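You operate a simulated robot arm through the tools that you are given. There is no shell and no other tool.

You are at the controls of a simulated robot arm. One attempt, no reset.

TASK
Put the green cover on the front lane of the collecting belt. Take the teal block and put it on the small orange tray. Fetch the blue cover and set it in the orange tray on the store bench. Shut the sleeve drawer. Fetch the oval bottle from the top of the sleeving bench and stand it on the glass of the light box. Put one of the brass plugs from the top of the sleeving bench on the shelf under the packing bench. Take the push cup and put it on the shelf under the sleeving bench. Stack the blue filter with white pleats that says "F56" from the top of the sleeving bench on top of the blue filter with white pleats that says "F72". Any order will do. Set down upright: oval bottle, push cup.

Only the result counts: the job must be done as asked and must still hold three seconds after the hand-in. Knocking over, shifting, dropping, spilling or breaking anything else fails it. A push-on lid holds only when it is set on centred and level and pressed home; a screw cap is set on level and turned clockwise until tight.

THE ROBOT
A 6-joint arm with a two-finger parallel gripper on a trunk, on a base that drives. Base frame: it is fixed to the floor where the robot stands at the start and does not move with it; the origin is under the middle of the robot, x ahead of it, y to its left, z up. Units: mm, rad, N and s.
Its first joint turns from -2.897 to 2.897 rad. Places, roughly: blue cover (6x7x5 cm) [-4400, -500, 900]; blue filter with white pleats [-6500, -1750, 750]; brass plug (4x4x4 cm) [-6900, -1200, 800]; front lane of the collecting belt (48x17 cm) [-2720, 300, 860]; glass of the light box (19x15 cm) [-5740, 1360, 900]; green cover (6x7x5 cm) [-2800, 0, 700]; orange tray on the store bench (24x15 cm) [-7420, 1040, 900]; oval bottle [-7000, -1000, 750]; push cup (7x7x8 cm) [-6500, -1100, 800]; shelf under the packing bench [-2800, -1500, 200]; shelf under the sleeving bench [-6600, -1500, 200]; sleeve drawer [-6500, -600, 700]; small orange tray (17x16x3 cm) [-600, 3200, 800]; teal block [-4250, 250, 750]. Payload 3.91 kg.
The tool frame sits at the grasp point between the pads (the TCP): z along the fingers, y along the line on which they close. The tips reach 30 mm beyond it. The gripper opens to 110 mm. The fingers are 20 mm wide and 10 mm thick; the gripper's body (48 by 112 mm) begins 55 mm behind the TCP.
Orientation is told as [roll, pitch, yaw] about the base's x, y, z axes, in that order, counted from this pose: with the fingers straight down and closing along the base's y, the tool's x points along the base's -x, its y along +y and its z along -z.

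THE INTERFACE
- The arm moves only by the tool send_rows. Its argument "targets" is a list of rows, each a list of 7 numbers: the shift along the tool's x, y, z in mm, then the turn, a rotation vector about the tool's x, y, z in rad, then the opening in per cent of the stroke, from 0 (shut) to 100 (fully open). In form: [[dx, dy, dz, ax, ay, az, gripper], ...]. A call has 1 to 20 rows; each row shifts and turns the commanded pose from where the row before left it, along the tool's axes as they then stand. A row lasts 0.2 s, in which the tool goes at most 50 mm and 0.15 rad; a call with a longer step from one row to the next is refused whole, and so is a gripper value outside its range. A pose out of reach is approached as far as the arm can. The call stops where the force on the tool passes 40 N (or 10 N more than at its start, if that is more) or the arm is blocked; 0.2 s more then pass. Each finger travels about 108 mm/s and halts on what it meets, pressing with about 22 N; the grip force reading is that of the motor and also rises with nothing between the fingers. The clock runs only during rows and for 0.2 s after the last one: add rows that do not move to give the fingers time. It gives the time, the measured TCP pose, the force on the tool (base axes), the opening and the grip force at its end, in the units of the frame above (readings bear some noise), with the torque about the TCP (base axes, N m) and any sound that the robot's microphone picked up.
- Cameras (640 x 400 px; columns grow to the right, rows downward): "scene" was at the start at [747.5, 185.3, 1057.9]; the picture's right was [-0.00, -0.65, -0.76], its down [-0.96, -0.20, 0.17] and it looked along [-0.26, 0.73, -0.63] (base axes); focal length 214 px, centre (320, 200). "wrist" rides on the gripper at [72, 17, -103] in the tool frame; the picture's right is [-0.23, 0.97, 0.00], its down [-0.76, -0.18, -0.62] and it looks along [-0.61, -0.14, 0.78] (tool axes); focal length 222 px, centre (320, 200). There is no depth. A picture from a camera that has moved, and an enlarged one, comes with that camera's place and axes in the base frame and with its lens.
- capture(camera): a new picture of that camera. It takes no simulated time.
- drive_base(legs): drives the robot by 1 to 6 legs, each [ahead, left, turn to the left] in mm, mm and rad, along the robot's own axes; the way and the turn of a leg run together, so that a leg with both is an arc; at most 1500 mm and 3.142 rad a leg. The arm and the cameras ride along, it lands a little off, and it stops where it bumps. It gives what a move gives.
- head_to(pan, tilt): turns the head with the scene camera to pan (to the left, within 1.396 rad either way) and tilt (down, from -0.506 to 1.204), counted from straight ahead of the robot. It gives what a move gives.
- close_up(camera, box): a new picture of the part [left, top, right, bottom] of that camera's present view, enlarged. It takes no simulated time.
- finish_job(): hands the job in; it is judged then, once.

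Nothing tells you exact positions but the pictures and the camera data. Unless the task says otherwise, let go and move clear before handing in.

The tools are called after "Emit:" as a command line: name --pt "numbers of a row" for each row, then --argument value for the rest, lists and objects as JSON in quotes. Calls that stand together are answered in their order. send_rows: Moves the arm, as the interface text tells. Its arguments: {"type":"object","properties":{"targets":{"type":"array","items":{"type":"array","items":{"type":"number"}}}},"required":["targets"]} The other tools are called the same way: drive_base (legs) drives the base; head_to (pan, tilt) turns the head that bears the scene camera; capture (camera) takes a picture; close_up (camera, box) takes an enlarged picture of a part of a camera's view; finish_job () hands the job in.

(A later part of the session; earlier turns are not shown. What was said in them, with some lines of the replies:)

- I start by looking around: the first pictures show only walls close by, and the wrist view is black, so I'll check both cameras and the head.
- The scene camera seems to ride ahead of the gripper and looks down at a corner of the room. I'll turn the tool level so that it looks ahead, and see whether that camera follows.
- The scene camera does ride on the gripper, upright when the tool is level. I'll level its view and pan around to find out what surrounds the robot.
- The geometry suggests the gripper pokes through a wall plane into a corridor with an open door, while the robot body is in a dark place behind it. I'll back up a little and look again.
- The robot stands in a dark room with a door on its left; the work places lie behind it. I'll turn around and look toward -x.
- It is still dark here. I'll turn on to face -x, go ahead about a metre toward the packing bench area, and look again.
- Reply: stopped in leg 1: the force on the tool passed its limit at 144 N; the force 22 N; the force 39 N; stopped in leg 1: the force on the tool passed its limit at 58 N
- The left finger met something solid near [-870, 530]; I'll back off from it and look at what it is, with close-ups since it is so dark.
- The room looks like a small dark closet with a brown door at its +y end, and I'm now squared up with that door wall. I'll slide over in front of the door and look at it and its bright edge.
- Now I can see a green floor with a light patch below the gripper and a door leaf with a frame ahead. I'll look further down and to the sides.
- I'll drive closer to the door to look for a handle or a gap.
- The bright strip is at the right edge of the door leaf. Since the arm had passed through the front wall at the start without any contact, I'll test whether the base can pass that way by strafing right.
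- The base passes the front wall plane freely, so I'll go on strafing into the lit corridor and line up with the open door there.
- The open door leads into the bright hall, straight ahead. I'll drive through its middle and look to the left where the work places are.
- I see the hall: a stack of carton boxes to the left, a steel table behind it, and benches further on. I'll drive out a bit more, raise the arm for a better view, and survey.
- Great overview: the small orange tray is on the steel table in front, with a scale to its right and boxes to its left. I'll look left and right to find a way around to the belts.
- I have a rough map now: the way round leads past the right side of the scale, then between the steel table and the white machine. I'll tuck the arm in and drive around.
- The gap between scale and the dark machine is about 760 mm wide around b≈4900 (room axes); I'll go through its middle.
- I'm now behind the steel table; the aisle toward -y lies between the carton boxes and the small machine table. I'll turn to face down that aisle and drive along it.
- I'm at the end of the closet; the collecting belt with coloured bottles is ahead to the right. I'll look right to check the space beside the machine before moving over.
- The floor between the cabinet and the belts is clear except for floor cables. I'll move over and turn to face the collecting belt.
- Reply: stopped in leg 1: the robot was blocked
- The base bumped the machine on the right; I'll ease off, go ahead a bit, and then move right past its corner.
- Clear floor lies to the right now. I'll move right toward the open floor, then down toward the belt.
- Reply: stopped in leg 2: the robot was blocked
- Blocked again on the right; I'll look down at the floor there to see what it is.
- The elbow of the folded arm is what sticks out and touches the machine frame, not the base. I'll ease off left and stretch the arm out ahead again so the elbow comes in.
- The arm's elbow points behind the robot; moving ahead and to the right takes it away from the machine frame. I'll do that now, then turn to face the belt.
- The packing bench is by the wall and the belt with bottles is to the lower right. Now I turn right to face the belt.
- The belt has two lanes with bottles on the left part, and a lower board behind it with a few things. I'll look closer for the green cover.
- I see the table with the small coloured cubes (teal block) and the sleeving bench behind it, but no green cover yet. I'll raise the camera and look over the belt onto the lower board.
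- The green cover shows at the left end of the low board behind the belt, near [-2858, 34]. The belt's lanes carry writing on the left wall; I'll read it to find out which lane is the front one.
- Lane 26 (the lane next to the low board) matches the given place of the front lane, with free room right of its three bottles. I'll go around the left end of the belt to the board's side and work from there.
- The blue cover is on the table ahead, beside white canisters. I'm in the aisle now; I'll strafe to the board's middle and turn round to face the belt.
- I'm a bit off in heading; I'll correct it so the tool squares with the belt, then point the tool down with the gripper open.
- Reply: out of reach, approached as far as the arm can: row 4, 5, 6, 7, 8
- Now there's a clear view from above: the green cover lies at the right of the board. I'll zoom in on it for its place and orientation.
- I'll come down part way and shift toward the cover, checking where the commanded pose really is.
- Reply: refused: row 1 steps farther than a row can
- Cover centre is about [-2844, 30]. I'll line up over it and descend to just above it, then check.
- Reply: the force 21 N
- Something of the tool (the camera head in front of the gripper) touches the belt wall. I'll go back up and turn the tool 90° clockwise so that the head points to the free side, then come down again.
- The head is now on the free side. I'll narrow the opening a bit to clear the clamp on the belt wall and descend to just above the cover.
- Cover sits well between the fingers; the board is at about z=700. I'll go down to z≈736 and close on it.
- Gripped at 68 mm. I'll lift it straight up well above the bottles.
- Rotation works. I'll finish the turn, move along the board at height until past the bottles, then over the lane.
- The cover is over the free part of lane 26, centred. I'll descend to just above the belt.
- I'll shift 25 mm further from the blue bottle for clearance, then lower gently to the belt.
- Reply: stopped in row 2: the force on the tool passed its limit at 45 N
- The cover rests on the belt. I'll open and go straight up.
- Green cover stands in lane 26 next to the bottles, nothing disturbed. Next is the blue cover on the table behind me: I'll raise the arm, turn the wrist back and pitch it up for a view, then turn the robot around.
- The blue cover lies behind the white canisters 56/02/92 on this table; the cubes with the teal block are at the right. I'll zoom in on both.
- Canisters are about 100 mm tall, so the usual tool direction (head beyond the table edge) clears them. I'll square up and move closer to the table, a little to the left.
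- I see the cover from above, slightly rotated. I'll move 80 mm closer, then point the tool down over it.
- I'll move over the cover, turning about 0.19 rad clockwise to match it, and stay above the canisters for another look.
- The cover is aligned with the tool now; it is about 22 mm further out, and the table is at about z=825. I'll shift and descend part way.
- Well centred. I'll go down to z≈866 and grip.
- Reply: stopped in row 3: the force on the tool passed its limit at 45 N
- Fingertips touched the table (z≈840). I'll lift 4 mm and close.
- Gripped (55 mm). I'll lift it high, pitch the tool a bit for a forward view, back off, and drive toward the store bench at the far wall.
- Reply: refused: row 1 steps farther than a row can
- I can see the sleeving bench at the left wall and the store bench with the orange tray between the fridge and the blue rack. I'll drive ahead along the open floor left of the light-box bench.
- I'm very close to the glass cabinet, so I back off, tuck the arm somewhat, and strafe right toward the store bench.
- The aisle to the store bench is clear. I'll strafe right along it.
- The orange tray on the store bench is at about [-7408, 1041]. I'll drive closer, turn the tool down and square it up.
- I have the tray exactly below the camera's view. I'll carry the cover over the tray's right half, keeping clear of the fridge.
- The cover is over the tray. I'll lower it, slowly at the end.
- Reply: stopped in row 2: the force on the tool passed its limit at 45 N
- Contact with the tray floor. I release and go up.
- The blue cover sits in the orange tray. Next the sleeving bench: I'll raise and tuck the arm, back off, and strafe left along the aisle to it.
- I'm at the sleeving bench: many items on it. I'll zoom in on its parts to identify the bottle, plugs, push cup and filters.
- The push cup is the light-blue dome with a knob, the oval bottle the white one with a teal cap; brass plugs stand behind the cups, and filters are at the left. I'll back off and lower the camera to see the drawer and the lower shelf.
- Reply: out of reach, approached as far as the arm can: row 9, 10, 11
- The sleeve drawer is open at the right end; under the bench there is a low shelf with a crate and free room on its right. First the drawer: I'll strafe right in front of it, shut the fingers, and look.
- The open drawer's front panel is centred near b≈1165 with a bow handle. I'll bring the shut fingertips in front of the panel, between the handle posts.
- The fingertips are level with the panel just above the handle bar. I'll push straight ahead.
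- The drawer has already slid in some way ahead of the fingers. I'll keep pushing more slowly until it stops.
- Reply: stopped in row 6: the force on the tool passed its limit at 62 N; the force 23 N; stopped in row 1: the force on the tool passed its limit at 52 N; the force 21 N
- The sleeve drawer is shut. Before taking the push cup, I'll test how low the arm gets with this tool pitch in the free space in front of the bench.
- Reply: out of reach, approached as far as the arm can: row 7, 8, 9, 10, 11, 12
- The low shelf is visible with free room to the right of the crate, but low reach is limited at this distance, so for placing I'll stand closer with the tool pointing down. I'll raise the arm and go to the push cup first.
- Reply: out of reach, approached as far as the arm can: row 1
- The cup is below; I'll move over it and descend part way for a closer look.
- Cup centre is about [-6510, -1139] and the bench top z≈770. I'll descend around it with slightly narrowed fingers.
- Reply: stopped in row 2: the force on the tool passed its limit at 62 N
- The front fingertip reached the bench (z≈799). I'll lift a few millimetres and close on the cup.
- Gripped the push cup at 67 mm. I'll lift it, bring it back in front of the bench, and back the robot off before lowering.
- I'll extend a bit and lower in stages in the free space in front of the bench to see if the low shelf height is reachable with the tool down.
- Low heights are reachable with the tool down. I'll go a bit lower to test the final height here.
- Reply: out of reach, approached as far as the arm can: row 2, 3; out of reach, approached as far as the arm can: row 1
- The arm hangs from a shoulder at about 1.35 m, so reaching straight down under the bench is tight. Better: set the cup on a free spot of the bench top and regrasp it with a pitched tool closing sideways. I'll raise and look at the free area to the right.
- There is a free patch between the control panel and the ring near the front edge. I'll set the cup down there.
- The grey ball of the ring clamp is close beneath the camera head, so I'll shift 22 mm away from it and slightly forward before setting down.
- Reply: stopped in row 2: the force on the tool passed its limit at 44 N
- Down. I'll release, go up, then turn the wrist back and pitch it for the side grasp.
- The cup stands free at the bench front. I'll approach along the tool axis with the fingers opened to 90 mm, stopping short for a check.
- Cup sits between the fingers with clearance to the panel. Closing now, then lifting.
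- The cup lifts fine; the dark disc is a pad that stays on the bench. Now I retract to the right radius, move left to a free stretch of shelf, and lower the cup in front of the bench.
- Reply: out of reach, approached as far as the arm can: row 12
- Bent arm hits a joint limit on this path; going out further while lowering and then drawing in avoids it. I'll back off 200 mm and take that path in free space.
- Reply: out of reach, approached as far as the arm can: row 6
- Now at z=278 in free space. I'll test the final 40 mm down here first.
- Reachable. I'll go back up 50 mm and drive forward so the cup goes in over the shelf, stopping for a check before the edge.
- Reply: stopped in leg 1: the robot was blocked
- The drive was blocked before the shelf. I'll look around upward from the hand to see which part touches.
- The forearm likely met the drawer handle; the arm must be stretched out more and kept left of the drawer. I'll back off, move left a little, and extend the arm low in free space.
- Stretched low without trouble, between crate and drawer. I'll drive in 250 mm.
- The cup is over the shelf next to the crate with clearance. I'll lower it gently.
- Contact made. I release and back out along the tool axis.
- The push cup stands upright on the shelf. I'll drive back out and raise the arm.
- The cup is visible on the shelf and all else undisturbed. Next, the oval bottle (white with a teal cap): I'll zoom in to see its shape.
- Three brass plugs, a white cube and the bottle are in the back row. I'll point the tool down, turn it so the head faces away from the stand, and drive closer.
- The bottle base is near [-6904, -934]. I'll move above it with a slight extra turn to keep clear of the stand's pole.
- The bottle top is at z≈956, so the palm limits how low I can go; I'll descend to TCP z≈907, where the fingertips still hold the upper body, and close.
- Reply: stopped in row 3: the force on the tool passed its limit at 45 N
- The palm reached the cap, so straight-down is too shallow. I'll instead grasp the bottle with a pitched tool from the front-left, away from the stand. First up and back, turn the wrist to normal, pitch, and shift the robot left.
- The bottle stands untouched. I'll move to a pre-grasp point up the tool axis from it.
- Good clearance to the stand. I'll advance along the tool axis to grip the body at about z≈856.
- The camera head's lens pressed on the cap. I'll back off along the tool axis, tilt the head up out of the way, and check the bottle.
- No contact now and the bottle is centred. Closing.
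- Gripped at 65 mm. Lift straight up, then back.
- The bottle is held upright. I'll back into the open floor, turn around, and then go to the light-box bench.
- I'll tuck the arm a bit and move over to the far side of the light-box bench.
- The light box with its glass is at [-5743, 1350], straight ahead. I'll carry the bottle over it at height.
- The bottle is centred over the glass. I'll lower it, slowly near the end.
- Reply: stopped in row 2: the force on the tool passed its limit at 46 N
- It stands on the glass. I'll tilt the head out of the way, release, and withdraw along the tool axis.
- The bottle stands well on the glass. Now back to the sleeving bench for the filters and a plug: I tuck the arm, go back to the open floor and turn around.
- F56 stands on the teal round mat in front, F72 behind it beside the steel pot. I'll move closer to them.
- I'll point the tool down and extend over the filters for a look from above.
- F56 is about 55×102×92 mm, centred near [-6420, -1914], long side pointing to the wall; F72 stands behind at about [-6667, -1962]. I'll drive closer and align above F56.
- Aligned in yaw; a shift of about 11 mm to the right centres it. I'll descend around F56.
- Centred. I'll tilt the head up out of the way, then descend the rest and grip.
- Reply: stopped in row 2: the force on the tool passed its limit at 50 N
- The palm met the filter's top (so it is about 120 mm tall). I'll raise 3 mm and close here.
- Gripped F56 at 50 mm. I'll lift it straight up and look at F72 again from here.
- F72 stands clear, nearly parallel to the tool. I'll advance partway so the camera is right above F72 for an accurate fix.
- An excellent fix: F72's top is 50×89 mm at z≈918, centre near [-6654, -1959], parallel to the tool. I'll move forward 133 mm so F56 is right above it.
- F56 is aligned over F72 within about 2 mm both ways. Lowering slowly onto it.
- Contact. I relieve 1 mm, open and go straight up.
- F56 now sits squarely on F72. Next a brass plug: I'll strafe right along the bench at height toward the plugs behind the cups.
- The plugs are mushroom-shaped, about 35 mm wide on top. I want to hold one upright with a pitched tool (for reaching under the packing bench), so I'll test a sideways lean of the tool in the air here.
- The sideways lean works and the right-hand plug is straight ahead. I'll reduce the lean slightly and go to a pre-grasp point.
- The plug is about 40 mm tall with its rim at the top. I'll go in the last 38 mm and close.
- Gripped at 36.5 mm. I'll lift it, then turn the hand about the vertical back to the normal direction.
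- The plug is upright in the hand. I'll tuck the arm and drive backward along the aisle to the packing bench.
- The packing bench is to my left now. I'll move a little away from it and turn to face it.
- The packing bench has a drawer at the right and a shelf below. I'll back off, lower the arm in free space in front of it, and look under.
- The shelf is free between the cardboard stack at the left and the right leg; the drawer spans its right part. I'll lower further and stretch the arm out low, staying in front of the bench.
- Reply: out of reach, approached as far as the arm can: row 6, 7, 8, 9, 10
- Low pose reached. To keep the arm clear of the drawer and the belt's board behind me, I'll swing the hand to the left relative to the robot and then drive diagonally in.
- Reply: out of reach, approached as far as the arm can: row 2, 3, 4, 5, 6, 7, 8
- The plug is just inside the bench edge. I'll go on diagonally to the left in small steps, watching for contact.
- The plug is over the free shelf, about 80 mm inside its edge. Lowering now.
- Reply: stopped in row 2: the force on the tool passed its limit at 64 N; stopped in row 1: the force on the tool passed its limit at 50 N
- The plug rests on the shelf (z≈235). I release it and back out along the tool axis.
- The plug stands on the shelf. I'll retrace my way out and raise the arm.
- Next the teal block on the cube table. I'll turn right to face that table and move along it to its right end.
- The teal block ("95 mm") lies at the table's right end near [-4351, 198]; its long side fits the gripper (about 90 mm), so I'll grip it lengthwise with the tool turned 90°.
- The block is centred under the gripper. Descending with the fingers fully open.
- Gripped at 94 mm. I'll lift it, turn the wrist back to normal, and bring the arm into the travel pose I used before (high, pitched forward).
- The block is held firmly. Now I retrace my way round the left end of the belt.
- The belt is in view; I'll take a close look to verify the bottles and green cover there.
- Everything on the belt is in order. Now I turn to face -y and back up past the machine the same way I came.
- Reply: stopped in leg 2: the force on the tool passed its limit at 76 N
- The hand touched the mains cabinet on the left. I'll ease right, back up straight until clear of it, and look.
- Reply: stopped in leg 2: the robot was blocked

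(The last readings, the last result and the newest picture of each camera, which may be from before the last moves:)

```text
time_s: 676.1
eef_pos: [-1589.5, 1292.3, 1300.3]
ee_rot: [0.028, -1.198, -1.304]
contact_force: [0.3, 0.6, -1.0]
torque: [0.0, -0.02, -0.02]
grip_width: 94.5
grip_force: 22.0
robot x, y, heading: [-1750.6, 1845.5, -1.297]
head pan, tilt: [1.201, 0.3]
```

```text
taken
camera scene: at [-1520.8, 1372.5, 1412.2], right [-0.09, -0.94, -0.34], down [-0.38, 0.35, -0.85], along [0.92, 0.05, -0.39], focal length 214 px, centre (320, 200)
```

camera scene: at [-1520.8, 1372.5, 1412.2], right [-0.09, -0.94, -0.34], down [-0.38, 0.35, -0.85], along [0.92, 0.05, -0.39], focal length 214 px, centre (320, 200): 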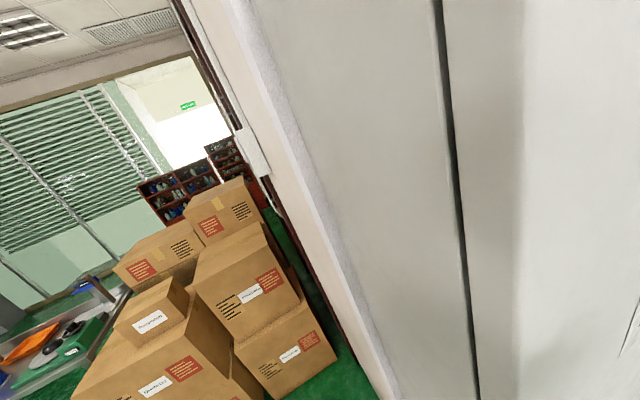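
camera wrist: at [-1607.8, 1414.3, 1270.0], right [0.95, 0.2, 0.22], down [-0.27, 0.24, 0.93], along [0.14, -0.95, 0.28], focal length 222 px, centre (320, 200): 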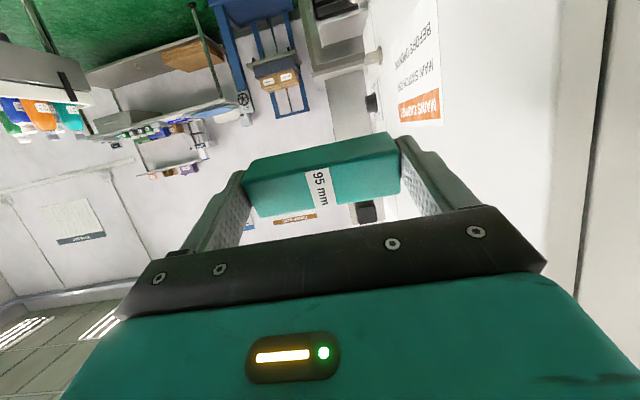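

The elbow behind the robot touches the machine frame. It is better to pass facing forward: I'll go back to the open floor, turn around there, and drive through with the arm leading.

Emit:
drive_base --legs '[[200, -80, 0], [205, -190, 0], [250, -250, 0], [400, -30, 0]]'

Emit:
drive_base --legs '[[0, 0, -3.141]]'

Emit:
head_to --pan 0 --tilt 0

Emit:
capture --camera "scene"

```text
time_s: 683.3
eef_pos: [-1844.2, 131.3, 1299.7]
ee_rot: [0.028, -1.199, -1.317]
contact_force: [0.4, -0.6, -1.5]
torque: [0.02, 0.03, -0.02]
grip_width: 94.4
grip_force: 22.1
robot x, y, heading: [-1996.4, 689.2, -1.314]
head pan, tilt: [1.201, 0.3]
```

```text
time_s: 691.1
eef_pos: [-2146.9, 1245.9, 1299.4]
ee_rot: [0.029, -1.199, 1.812]
contact_force: [-0.1, 0.2, -1.7]
torque: [-0.07, -0.01, 0.02]
grip_width: 94.5
grip_force: 22.0
robot x, y, heading: [-2003.1, 685.0, 1.817]
head pan, tilt: [1.201, 0.3]
```

```text
time_s: 692.5
eef_pos: [-2147.0, 1244.8, 1300.8]
ee_rot: [0.029, -1.2, 1.814]
contact_force: [0.1, 0.2, -0.7]
torque: [-0.05, -0.04, -0.01]
grip_width: 94.4
grip_force: 22.1
robot x, y, heading: [-1999.5, 688.0, 1.818]
head pan, tilt: [0.0, 0.0]
```

```text
taken
camera scene: at [-2142.8, 1246.9, 1416.7], right [0.96, 0.27, -0.01], down [0.09, -0.35, -0.93], along [-0.25, 0.9, -0.36], focal length 214 px, centre (320, 200)
```

scene: 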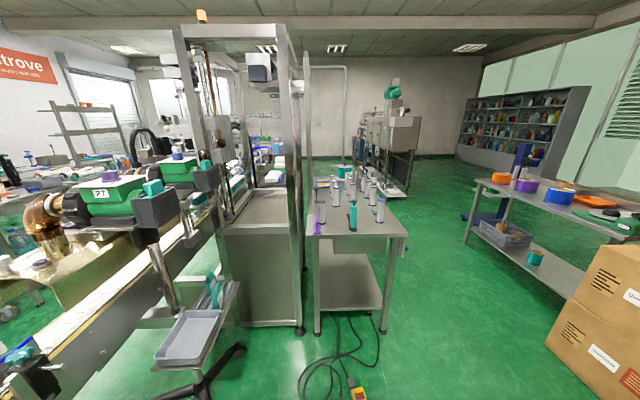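

Now I see the passage between the bottle table and the cartons. I'll drive ahead first, then right, keeping the elbow clear of the cabinet.

Emit:
drive_base --legs '[[0, 0, 0.033], [938, -232, 0], [150, -500, 0]]'

Emit:
capture --camera "scene"

```text
time_s: 697.1
eef_pos: [-2210.9, 2097.0, 1298.5]
ee_rot: [0.026, -1.198, 1.858]
contact_force: [-0.6, -0.4, -1.7]
torque: [0.01, -0.03, -0.02]
grip_width: 94.6
grip_force: 22.2
robot x, y, heading: [-2039.8, 1546.7, 1.859]
head pan, tilt: [0.0, 0.0]
stopped in leg 2: the robot was blocked; the commanded pose is now the measured one
```

```text
taken
camera scene: at [-2207.6, 2098.9, 1416.0], right [0.95, 0.31, -0.01], down [0.1, -0.35, -0.93], along [-0.29, 0.89, -0.36], focal length 214 px, centre (320, 200)
```

scene: 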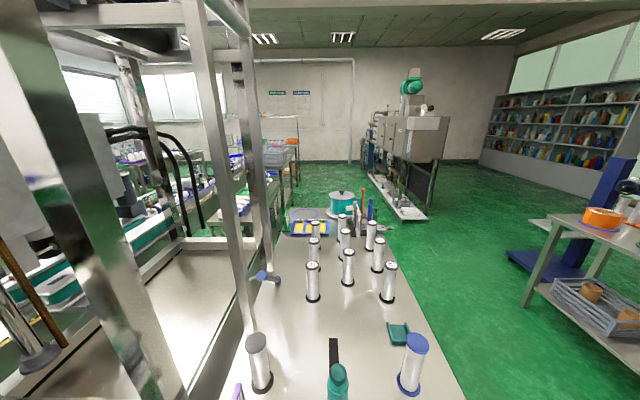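

Blocked near the machine's frame on the left; I'll move right.

Emit:
drive_base --legs '[[-60, -60, 0], [0, -200, 0]]'

Emit:
drive_base --legs '[[120, -150, 0], [150, -150, 0]]'

Emit:
capture --camera "scene"

```text
time_s: 699.4
eef_pos: [-1943.0, 2112.9, 1299.2]
ee_rot: [0.028, -1.2, 1.855]
contact_force: [-0.3, 0.1, -0.5]
torque: [-0.04, 0.02, 0.02]
grip_width: 94.6
grip_force: 21.7
robot x, y, heading: [-1771.8, 1560.2, 1.865]
head pan, tilt: [0.0, 0.0]
```

```text
time_s: 702.2
eef_pos: [-1741.3, 2457.4, 1300.2]
ee_rot: [0.027, -1.198, 1.86]
contact_force: [0.0, -0.1, -0.7]
torque: [-0.04, 0.01, 0.0]
grip_width: 94.6
grip_force: 21.7
robot x, y, heading: [-1572.2, 1903.0, 1.868]
head pan, tilt: [0.0, 0.0]
```

```text
taken
camera scene: at [-1737.6, 2459.4, 1416.5], right [0.95, 0.31, -0.01], down [0.1, -0.35, -0.93], along [-0.29, 0.89, -0.36], focal length 214 px, centre (320, 200)
```

scene: 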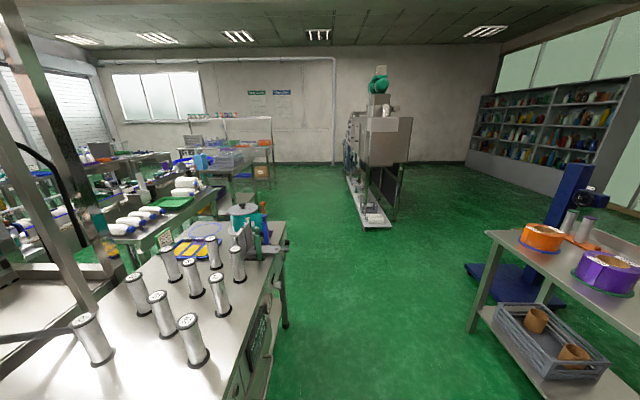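

The passage is open. I'll drive on to the steel table with the small orange tray and turn to face it.

Emit:
drive_base --legs '[[600, -200, -0.015], [430, -250, 0], [0, 0, -1.571]]'

Emit:
head_to --pan 0 --tilt 0.2

Emit:
capture --camera "scene"

```text
time_s: 712.1
eef_pos: [-856.9, 3164.7, 1300.6]
ee_rot: [0.027, -1.2, 0.242]
contact_force: [0.2, -0.2, -1.0]
torque: [0.02, 0.02, -0.01]
grip_width: 94.7
grip_force: 21.4
robot x, y, heading: [-1417.5, 3018.9, 0.249]
head pan, tilt: [0.0, 0.0]
```

```text
time_s: 712.8
eef_pos: [-858.4, 3164.0, 1299.0]
ee_rot: [0.027, -1.199, 0.244]
contact_force: [-0.4, 0.6, -1.4]
torque: [-0.01, 0.02, -0.02]
grip_width: 94.6
grip_force: 22.5
robot x, y, heading: [-1416.4, 3013.5, 0.25]
head pan, tilt: [0.0, 0.201]
```

```text
taken
camera scene: at [-854.7, 3162.6, 1398.1], right [0.26, -0.96, -0.01], down [-0.52, -0.14, -0.84], along [0.81, 0.23, -0.54], focal length 214 px, centre (320, 200)
```

scene: 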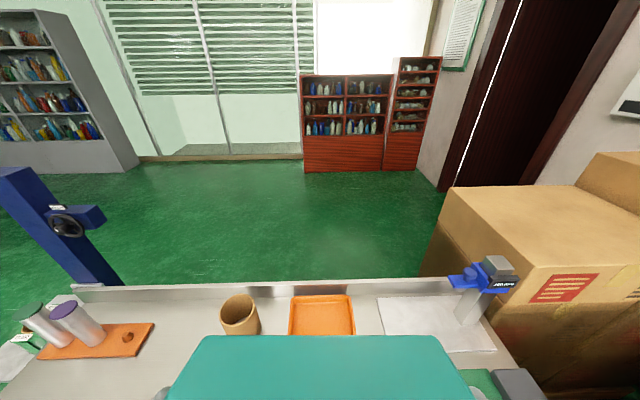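

The small orange tray is ahead. I'll move a bit closer, point the tool down and get a top view.

Emit:
drive_base --legs '[[110, 0, 0.03]]'

Emit:
send_rows --pt "30 0 10 0 0.15 0 70" --pt "30 0 10 0 0.15 0 70" --pt "30 0 10 0 0.15 0 70" --pt "20 0 10 0 0.15 0 70" --pt "0 0 0 0 0.15 0 70" --pt "0 0 0 0 0.15 0 70" --pt "0 0 0 0 0.15 0 70" --pt "0 0 0 0 0.15 0 70"

Emit:
head_to --pan 0 --tilt 0

Emit:
capture --camera "scene"

```text
time_s: 714.0
eef_pos: [-756.2, 3210.6, 1299.9]
ee_rot: [0.026, -1.2, 0.273]
contact_force: [0.0, 0.1, -1.2]
torque: [0.03, 0.02, 0.01]
grip_width: 94.5
grip_force: 22.5
robot x, y, heading: [-1309.2, 3043.7, 0.28]
head pan, tilt: [0.0, 0.201]
```

```text
time_s: 715.8
eef_pos: [-781.4, 3203.8, 1187.1]
ee_rot: [0.009, 0.001, 0.3]
contact_force: [0.5, -0.6, -0.4]
torque: [0.01, -0.01, 0.02]
grip_width: 94.3
grip_force: 21.6
robot x, y, heading: [-1310.9, 3045.9, 0.279]
head pan, tilt: [0.0, 0.201]
```

```text
time_s: 716.5
eef_pos: [-782.4, 3204.4, 1187.2]
ee_rot: [0.01, -0.001, 0.3]
contact_force: [-1.1, -0.2, -1.5]
torque: [-0.05, -0.05, 0.0]
grip_width: 94.6
grip_force: 21.5
robot x, y, heading: [-1308.7, 3045.4, 0.283]
head pan, tilt: [0.0, 0.0]
```

```text
taken
camera scene: at [-673.1, 3236.2, 1226.2], right [0.29, -0.96, -0.01], down [-0.96, -0.3, 0.0], along [0.0, 0.01, -1.0], focal length 214 px, centre (320, 200)
```

scene: 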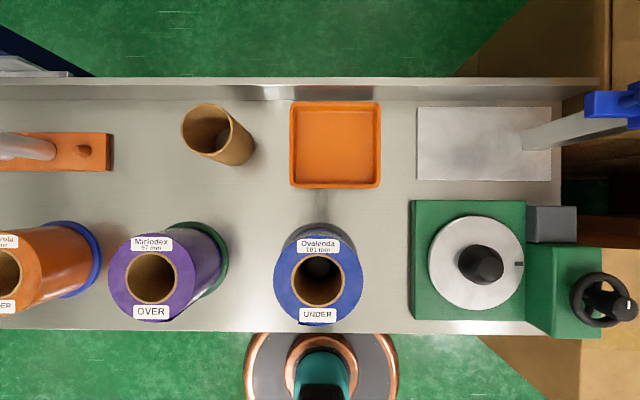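

The tray's centre is about [-566, 3243] with its rim at z≈825. I'll carry the block over it and lower.

Emit:
send_rows --pt "-36.3 -4.4 0 0 0 0 70" --pt "-36.3 -4.4 0 0 0 0 70" --pt "-36.3 -4.4 0 0 0 0 70" --pt "-36.3 -4.4 0 0 0 0 70" --pt "-36.3 -4.4 0 0 0 0 70" --pt "-36.3 -4.6 0 0 0 0 70" --pt "0 0 45 0 0 0 70" --pt "0 0 45 0 0 0 70" --pt "0 0 45 0 0 0 70" --pt "0 0 45 0 0 0 70"

Emit:
head_to --pan 0 --tilt 0.4

Emit:
capture --camera "scene"

Emit:
capture --camera "wrist"

```text
time_s: 718.7
eef_pos: [-567.9, 3246.4, 1007.4]
ee_rot: [0.01, 0.002, 0.301]
contact_force: [-0.1, -0.3, -1.2]
torque: [0.02, -0.01, 0.03]
grip_width: 94.6
grip_force: 21.8
robot x, y, heading: [-1309.8, 3044.7, 0.284]
head pan, tilt: [0.0, 0.0]
```

```text
time_s: 719.6
eef_pos: [-567.7, 3246.4, 1007.6]
ee_rot: [0.011, 0.002, 0.3]
contact_force: [0.0, 0.1, -1.6]
torque: [0.02, 0.01, 0.0]
grip_width: 94.4
grip_force: 22.4
robot x, y, heading: [-1307.0, 3050.1, 0.281]
head pan, tilt: [0.0, 0.4]
```

```text
taken
camera scene: at [-494.2, 3266.5, 1044.9], right [0.3, -0.96, -0.01], down [-0.88, -0.28, 0.39], along [-0.37, -0.11, -0.92], focal length 214 px, centre (320, 200)
```

scene: 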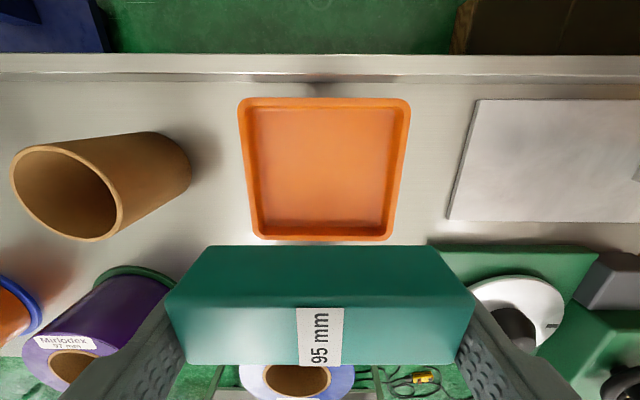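

```text
taken
camera wrist: at [-641.1, 3240.8, 1111.6], right [-0.07, 1.0, 0.01], down [0.78, 0.05, 0.62], along [0.62, 0.05, -0.78], focal length 222 px, centre (320, 200)
```

wrist: 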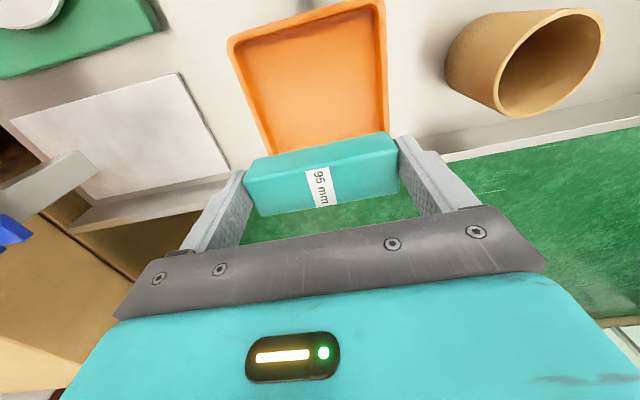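

Emit:
send_rows --pt "-2 -2 40 0 0 0 70" --pt "-3 -2 40 0 0 0 70" --pt "0 0 40 0 0 0 70" --pt "0 0 25 0 0 0 70"

Emit:
capture --camera "scene"

Emit:
send_rows --pt "0 0 4 0 0 0 70" --pt "0 0 4 0 0 0 70" --pt "0 0 3 0 0 0 70"

Emit:
send_rows --pt "0 0 3 0 0 0 70" --pt "0 0 3 0 0 0 70"

```text
time_s: 720.6
eef_pos: [-561.0, 3245.2, 861.2]
ee_rot: [0.009, 0.0, 0.299]
contact_force: [-0.3, 0.6, -1.1]
torque: [0.0, 0.01, 0.0]
grip_width: 94.5
grip_force: 22.0
robot x, y, heading: [-1310.8, 3044.5, 0.281]
head pan, tilt: [0.0, 0.4]
```

```text
taken
camera scene: at [-487.3, 3265.8, 897.6], right [0.29, -0.96, -0.01], down [-0.88, -0.28, 0.39], along [-0.37, -0.11, -0.92], focal length 214 px, centre (320, 200)
```

scene: 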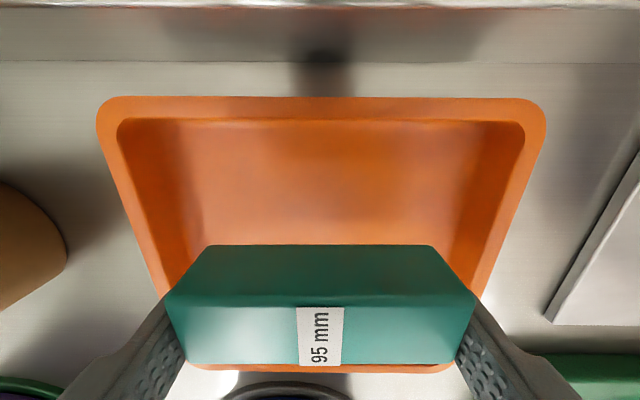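

```text
time_s: 721.4
eef_pos: [-561.3, 3245.2, 850.5]
ee_rot: [0.01, 0.002, 0.3]
contact_force: [-0.4, -0.1, -0.9]
torque: [-0.03, 0.03, -0.05]
grip_width: 94.6
grip_force: 22.0
robot x, y, heading: [-1308.3, 3047.5, 0.283]
head pan, tilt: [0.0, 0.4]
```

```text
time_s: 722.0
eef_pos: [-561.1, 3244.5, 845.0]
ee_rot: [0.009, 0.003, 0.3]
contact_force: [0.0, -0.1, -1.6]
torque: [-0.03, -0.02, 0.01]
grip_width: 94.5
grip_force: 21.6
robot x, y, heading: [-1307.8, 3047.6, 0.286]
head pan, tilt: [0.0, 0.4]
```

Emit:
send_rows --pt "0 0 3 0 0 0 70" --pt "0 0 3 0 0 0 70"

Emit:
send_rows --pt "0 0 2 0 0 0 70" --pt "0 0 2 0 0 0 70"

Emit:
send_rows --pt "0 0 2 0 0 0 70" --pt "0 0 2 0 0 0 70"

```text
time_s: 722.6
eef_pos: [-561.6, 3243.6, 838.0]
ee_rot: [0.009, 0.0, 0.299]
contact_force: [-0.9, 0.0, -0.9]
torque: [0.01, 0.03, 0.01]
grip_width: 94.8
grip_force: 22.5
robot x, y, heading: [-1310.5, 3044.3, 0.281]
head pan, tilt: [0.0, 0.4]
```

```text
time_s: 723.2
eef_pos: [-562.7, 3243.3, 834.4]
ee_rot: [0.01, 0.003, 0.3]
contact_force: [0.0, 0.6, -1.5]
torque: [0.01, -0.03, -0.02]
grip_width: 94.4
grip_force: 21.9
robot x, y, heading: [-1311.1, 3043.3, 0.275]
head pan, tilt: [0.0, 0.4]
```

```text
time_s: 723.8
eef_pos: [-560.8, 3243.6, 831.2]
ee_rot: [0.012, 0.002, 0.299]
contact_force: [0.3, 0.3, -1.5]
torque: [0.01, -0.02, -0.02]
grip_width: 94.5
grip_force: 21.7
robot x, y, heading: [-1310.0, 3044.3, 0.283]
head pan, tilt: [0.0, 0.4]
```

Emit:
send_rows --pt "0 0 2 0 0 0 70" --pt "0 0 2 0 0 0 70"

Emit:
send_rows --pt "0 0 2 0 0 0 70" --pt "0 0 2 0 0 0 70"

Emit:
send_rows --pt "0 0 2 0 0 0 70" --pt "0 0 2 0 0 0 70"

Emit:
capture --camera "wrist"

```text
time_s: 724.4
eef_pos: [-561.3, 3244.6, 826.5]
ee_rot: [0.012, 0.002, 0.299]
contact_force: [-0.2, 0.1, -0.9]
torque: [-0.06, 0.02, 0.01]
grip_width: 94.5
grip_force: 21.9
robot x, y, heading: [-1311.9, 3044.9, 0.281]
head pan, tilt: [0.0, 0.4]
```

```text
time_s: 725.0
eef_pos: [-561.3, 3244.8, 824.6]
ee_rot: [0.01, 0.001, 0.301]
contact_force: [-0.6, 1.1, 8.7]
torque: [-0.51, -0.01, -0.02]
grip_width: 94.5
grip_force: 21.5
robot x, y, heading: [-1308.8, 3041.7, 0.279]
head pan, tilt: [0.0, 0.4]
```

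```text
time_s: 725.6
eef_pos: [-562.5, 3243.7, 819.1]
ee_rot: [0.011, 0.0, 0.3]
contact_force: [-2.1, 3.4, 18.4]
torque: [-0.03, 0.0, 0.02]
grip_width: 94.6
grip_force: 22.5
robot x, y, heading: [-1310.9, 3044.5, 0.283]
head pan, tilt: [0.0, 0.4]
```

```text
taken
camera wrist: at [-635.4, 3239.4, 922.8], right [-0.07, 1.0, 0.01], down [0.78, 0.05, 0.62], along [0.62, 0.05, -0.78], focal length 222 px, centre (320, 200)
```

wrist: 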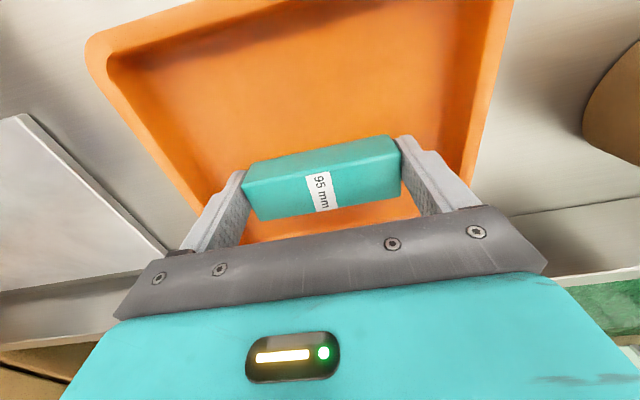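

On the tray floor. I relieve slightly, open and rise.

Emit:
send_rows --pt "0 0 -2 0 0 0 70" --pt "0 0 0 0 0 0 94" --pt "0 0 0 0 0 0 95" --pt "0 0 -8 0 0 0 95" --pt "0 0 -25 0 0 0 95" --pt "0 0 -45 0 0 0 95" --pt "0 0 -45 0 0 0 95" --pt "0 0 -45 0 0 0 95" --pt "0 0 -45 0 0 0 95"

Emit:
capture --camera "scene"

Emit:
capture --camera "wrist"

```text
time_s: 727.6
eef_pos: [-562.1, 3246.0, 1032.2]
ee_rot: [0.01, 0.002, 0.3]
contact_force: [-0.5, 0.0, 0.0]
torque: [0.02, 0.03, -0.01]
grip_width: 104.5
grip_force: 0.1
robot x, y, heading: [-1310.8, 3044.1, 0.28]
head pan, tilt: [0.0, 0.4]
```

```text
taken
camera scene: at [-488.9, 3265.8, 1068.5], right [0.3, -0.96, -0.01], down [-0.88, -0.28, 0.39], along [-0.38, -0.11, -0.92], focal length 214 px, centre (320, 200)
```

scene: 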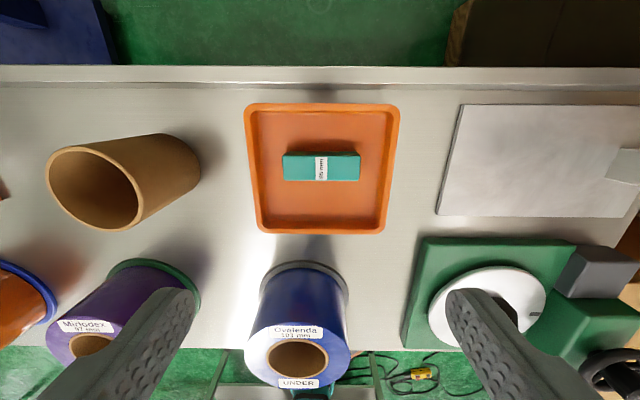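

```text
taken
camera wrist: at [-635.6, 3240.1, 1135.3], right [-0.07, 1.0, 0.01], down [0.78, 0.05, 0.62], along [0.62, 0.05, -0.78], focal length 222 px, centre (320, 200)
```

wrist: 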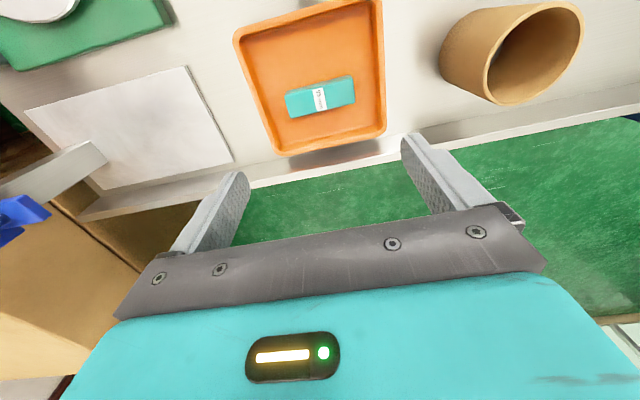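

The teal block lies in the small orange tray, and the gripper is well clear. All eight jobs are done and were checked by picture, so I hand in.

Emit:
finish_job

```text
The job is handed in.
```

I did all eight tasks and handed the job in. I checked each one by camera after doing it, but I have no verdict yet.

- **Green cover:** it is on the lane marked "LANE 26" of the collecting belt. No lane is labelled "front". I took lane 26 because its centre matches the place you gave, and the cover sits in its free part beside three bottles.
- **Teal block:** it lies in the small orange tray.
- **Blue cover:** it sits in the orange tray on the store bench.
- **Sleeve drawer:** it is pushed shut. It stopped firmly against the force limit and was still shut in later pictures.
- **Oval bottle:** it stands upright on the glass of the light box.
- **Brass plug:** it stands upright on the shelf under the packing bench.
- **Push cup:** it stands upright on the shelf under the sleeving bench. I set it on the bench top once to change my grip. The dark pad it had been standing on stayed there.
- **Filters:** F56 sits squarely on F72, aligned to about 2 mm.

The robot touched some surroundings along the way:

- The left finger hit a wall at the start.
- The arm or its elbow bumped the frame of the white labelling machine several times, and the hand bumped the mains cabinet once.
- The tool pressed on the belt's wall clamp and twice on the bottle's cap.
- One drive with the push cup was blocked under the sleeving bench. I think the arm met the drawer handle.

I saw nothing knocked over in the pictures. A later close-up of the belt showed all its bottles upright. I did not check the labelling machine or the mains cabinet for small shifts.
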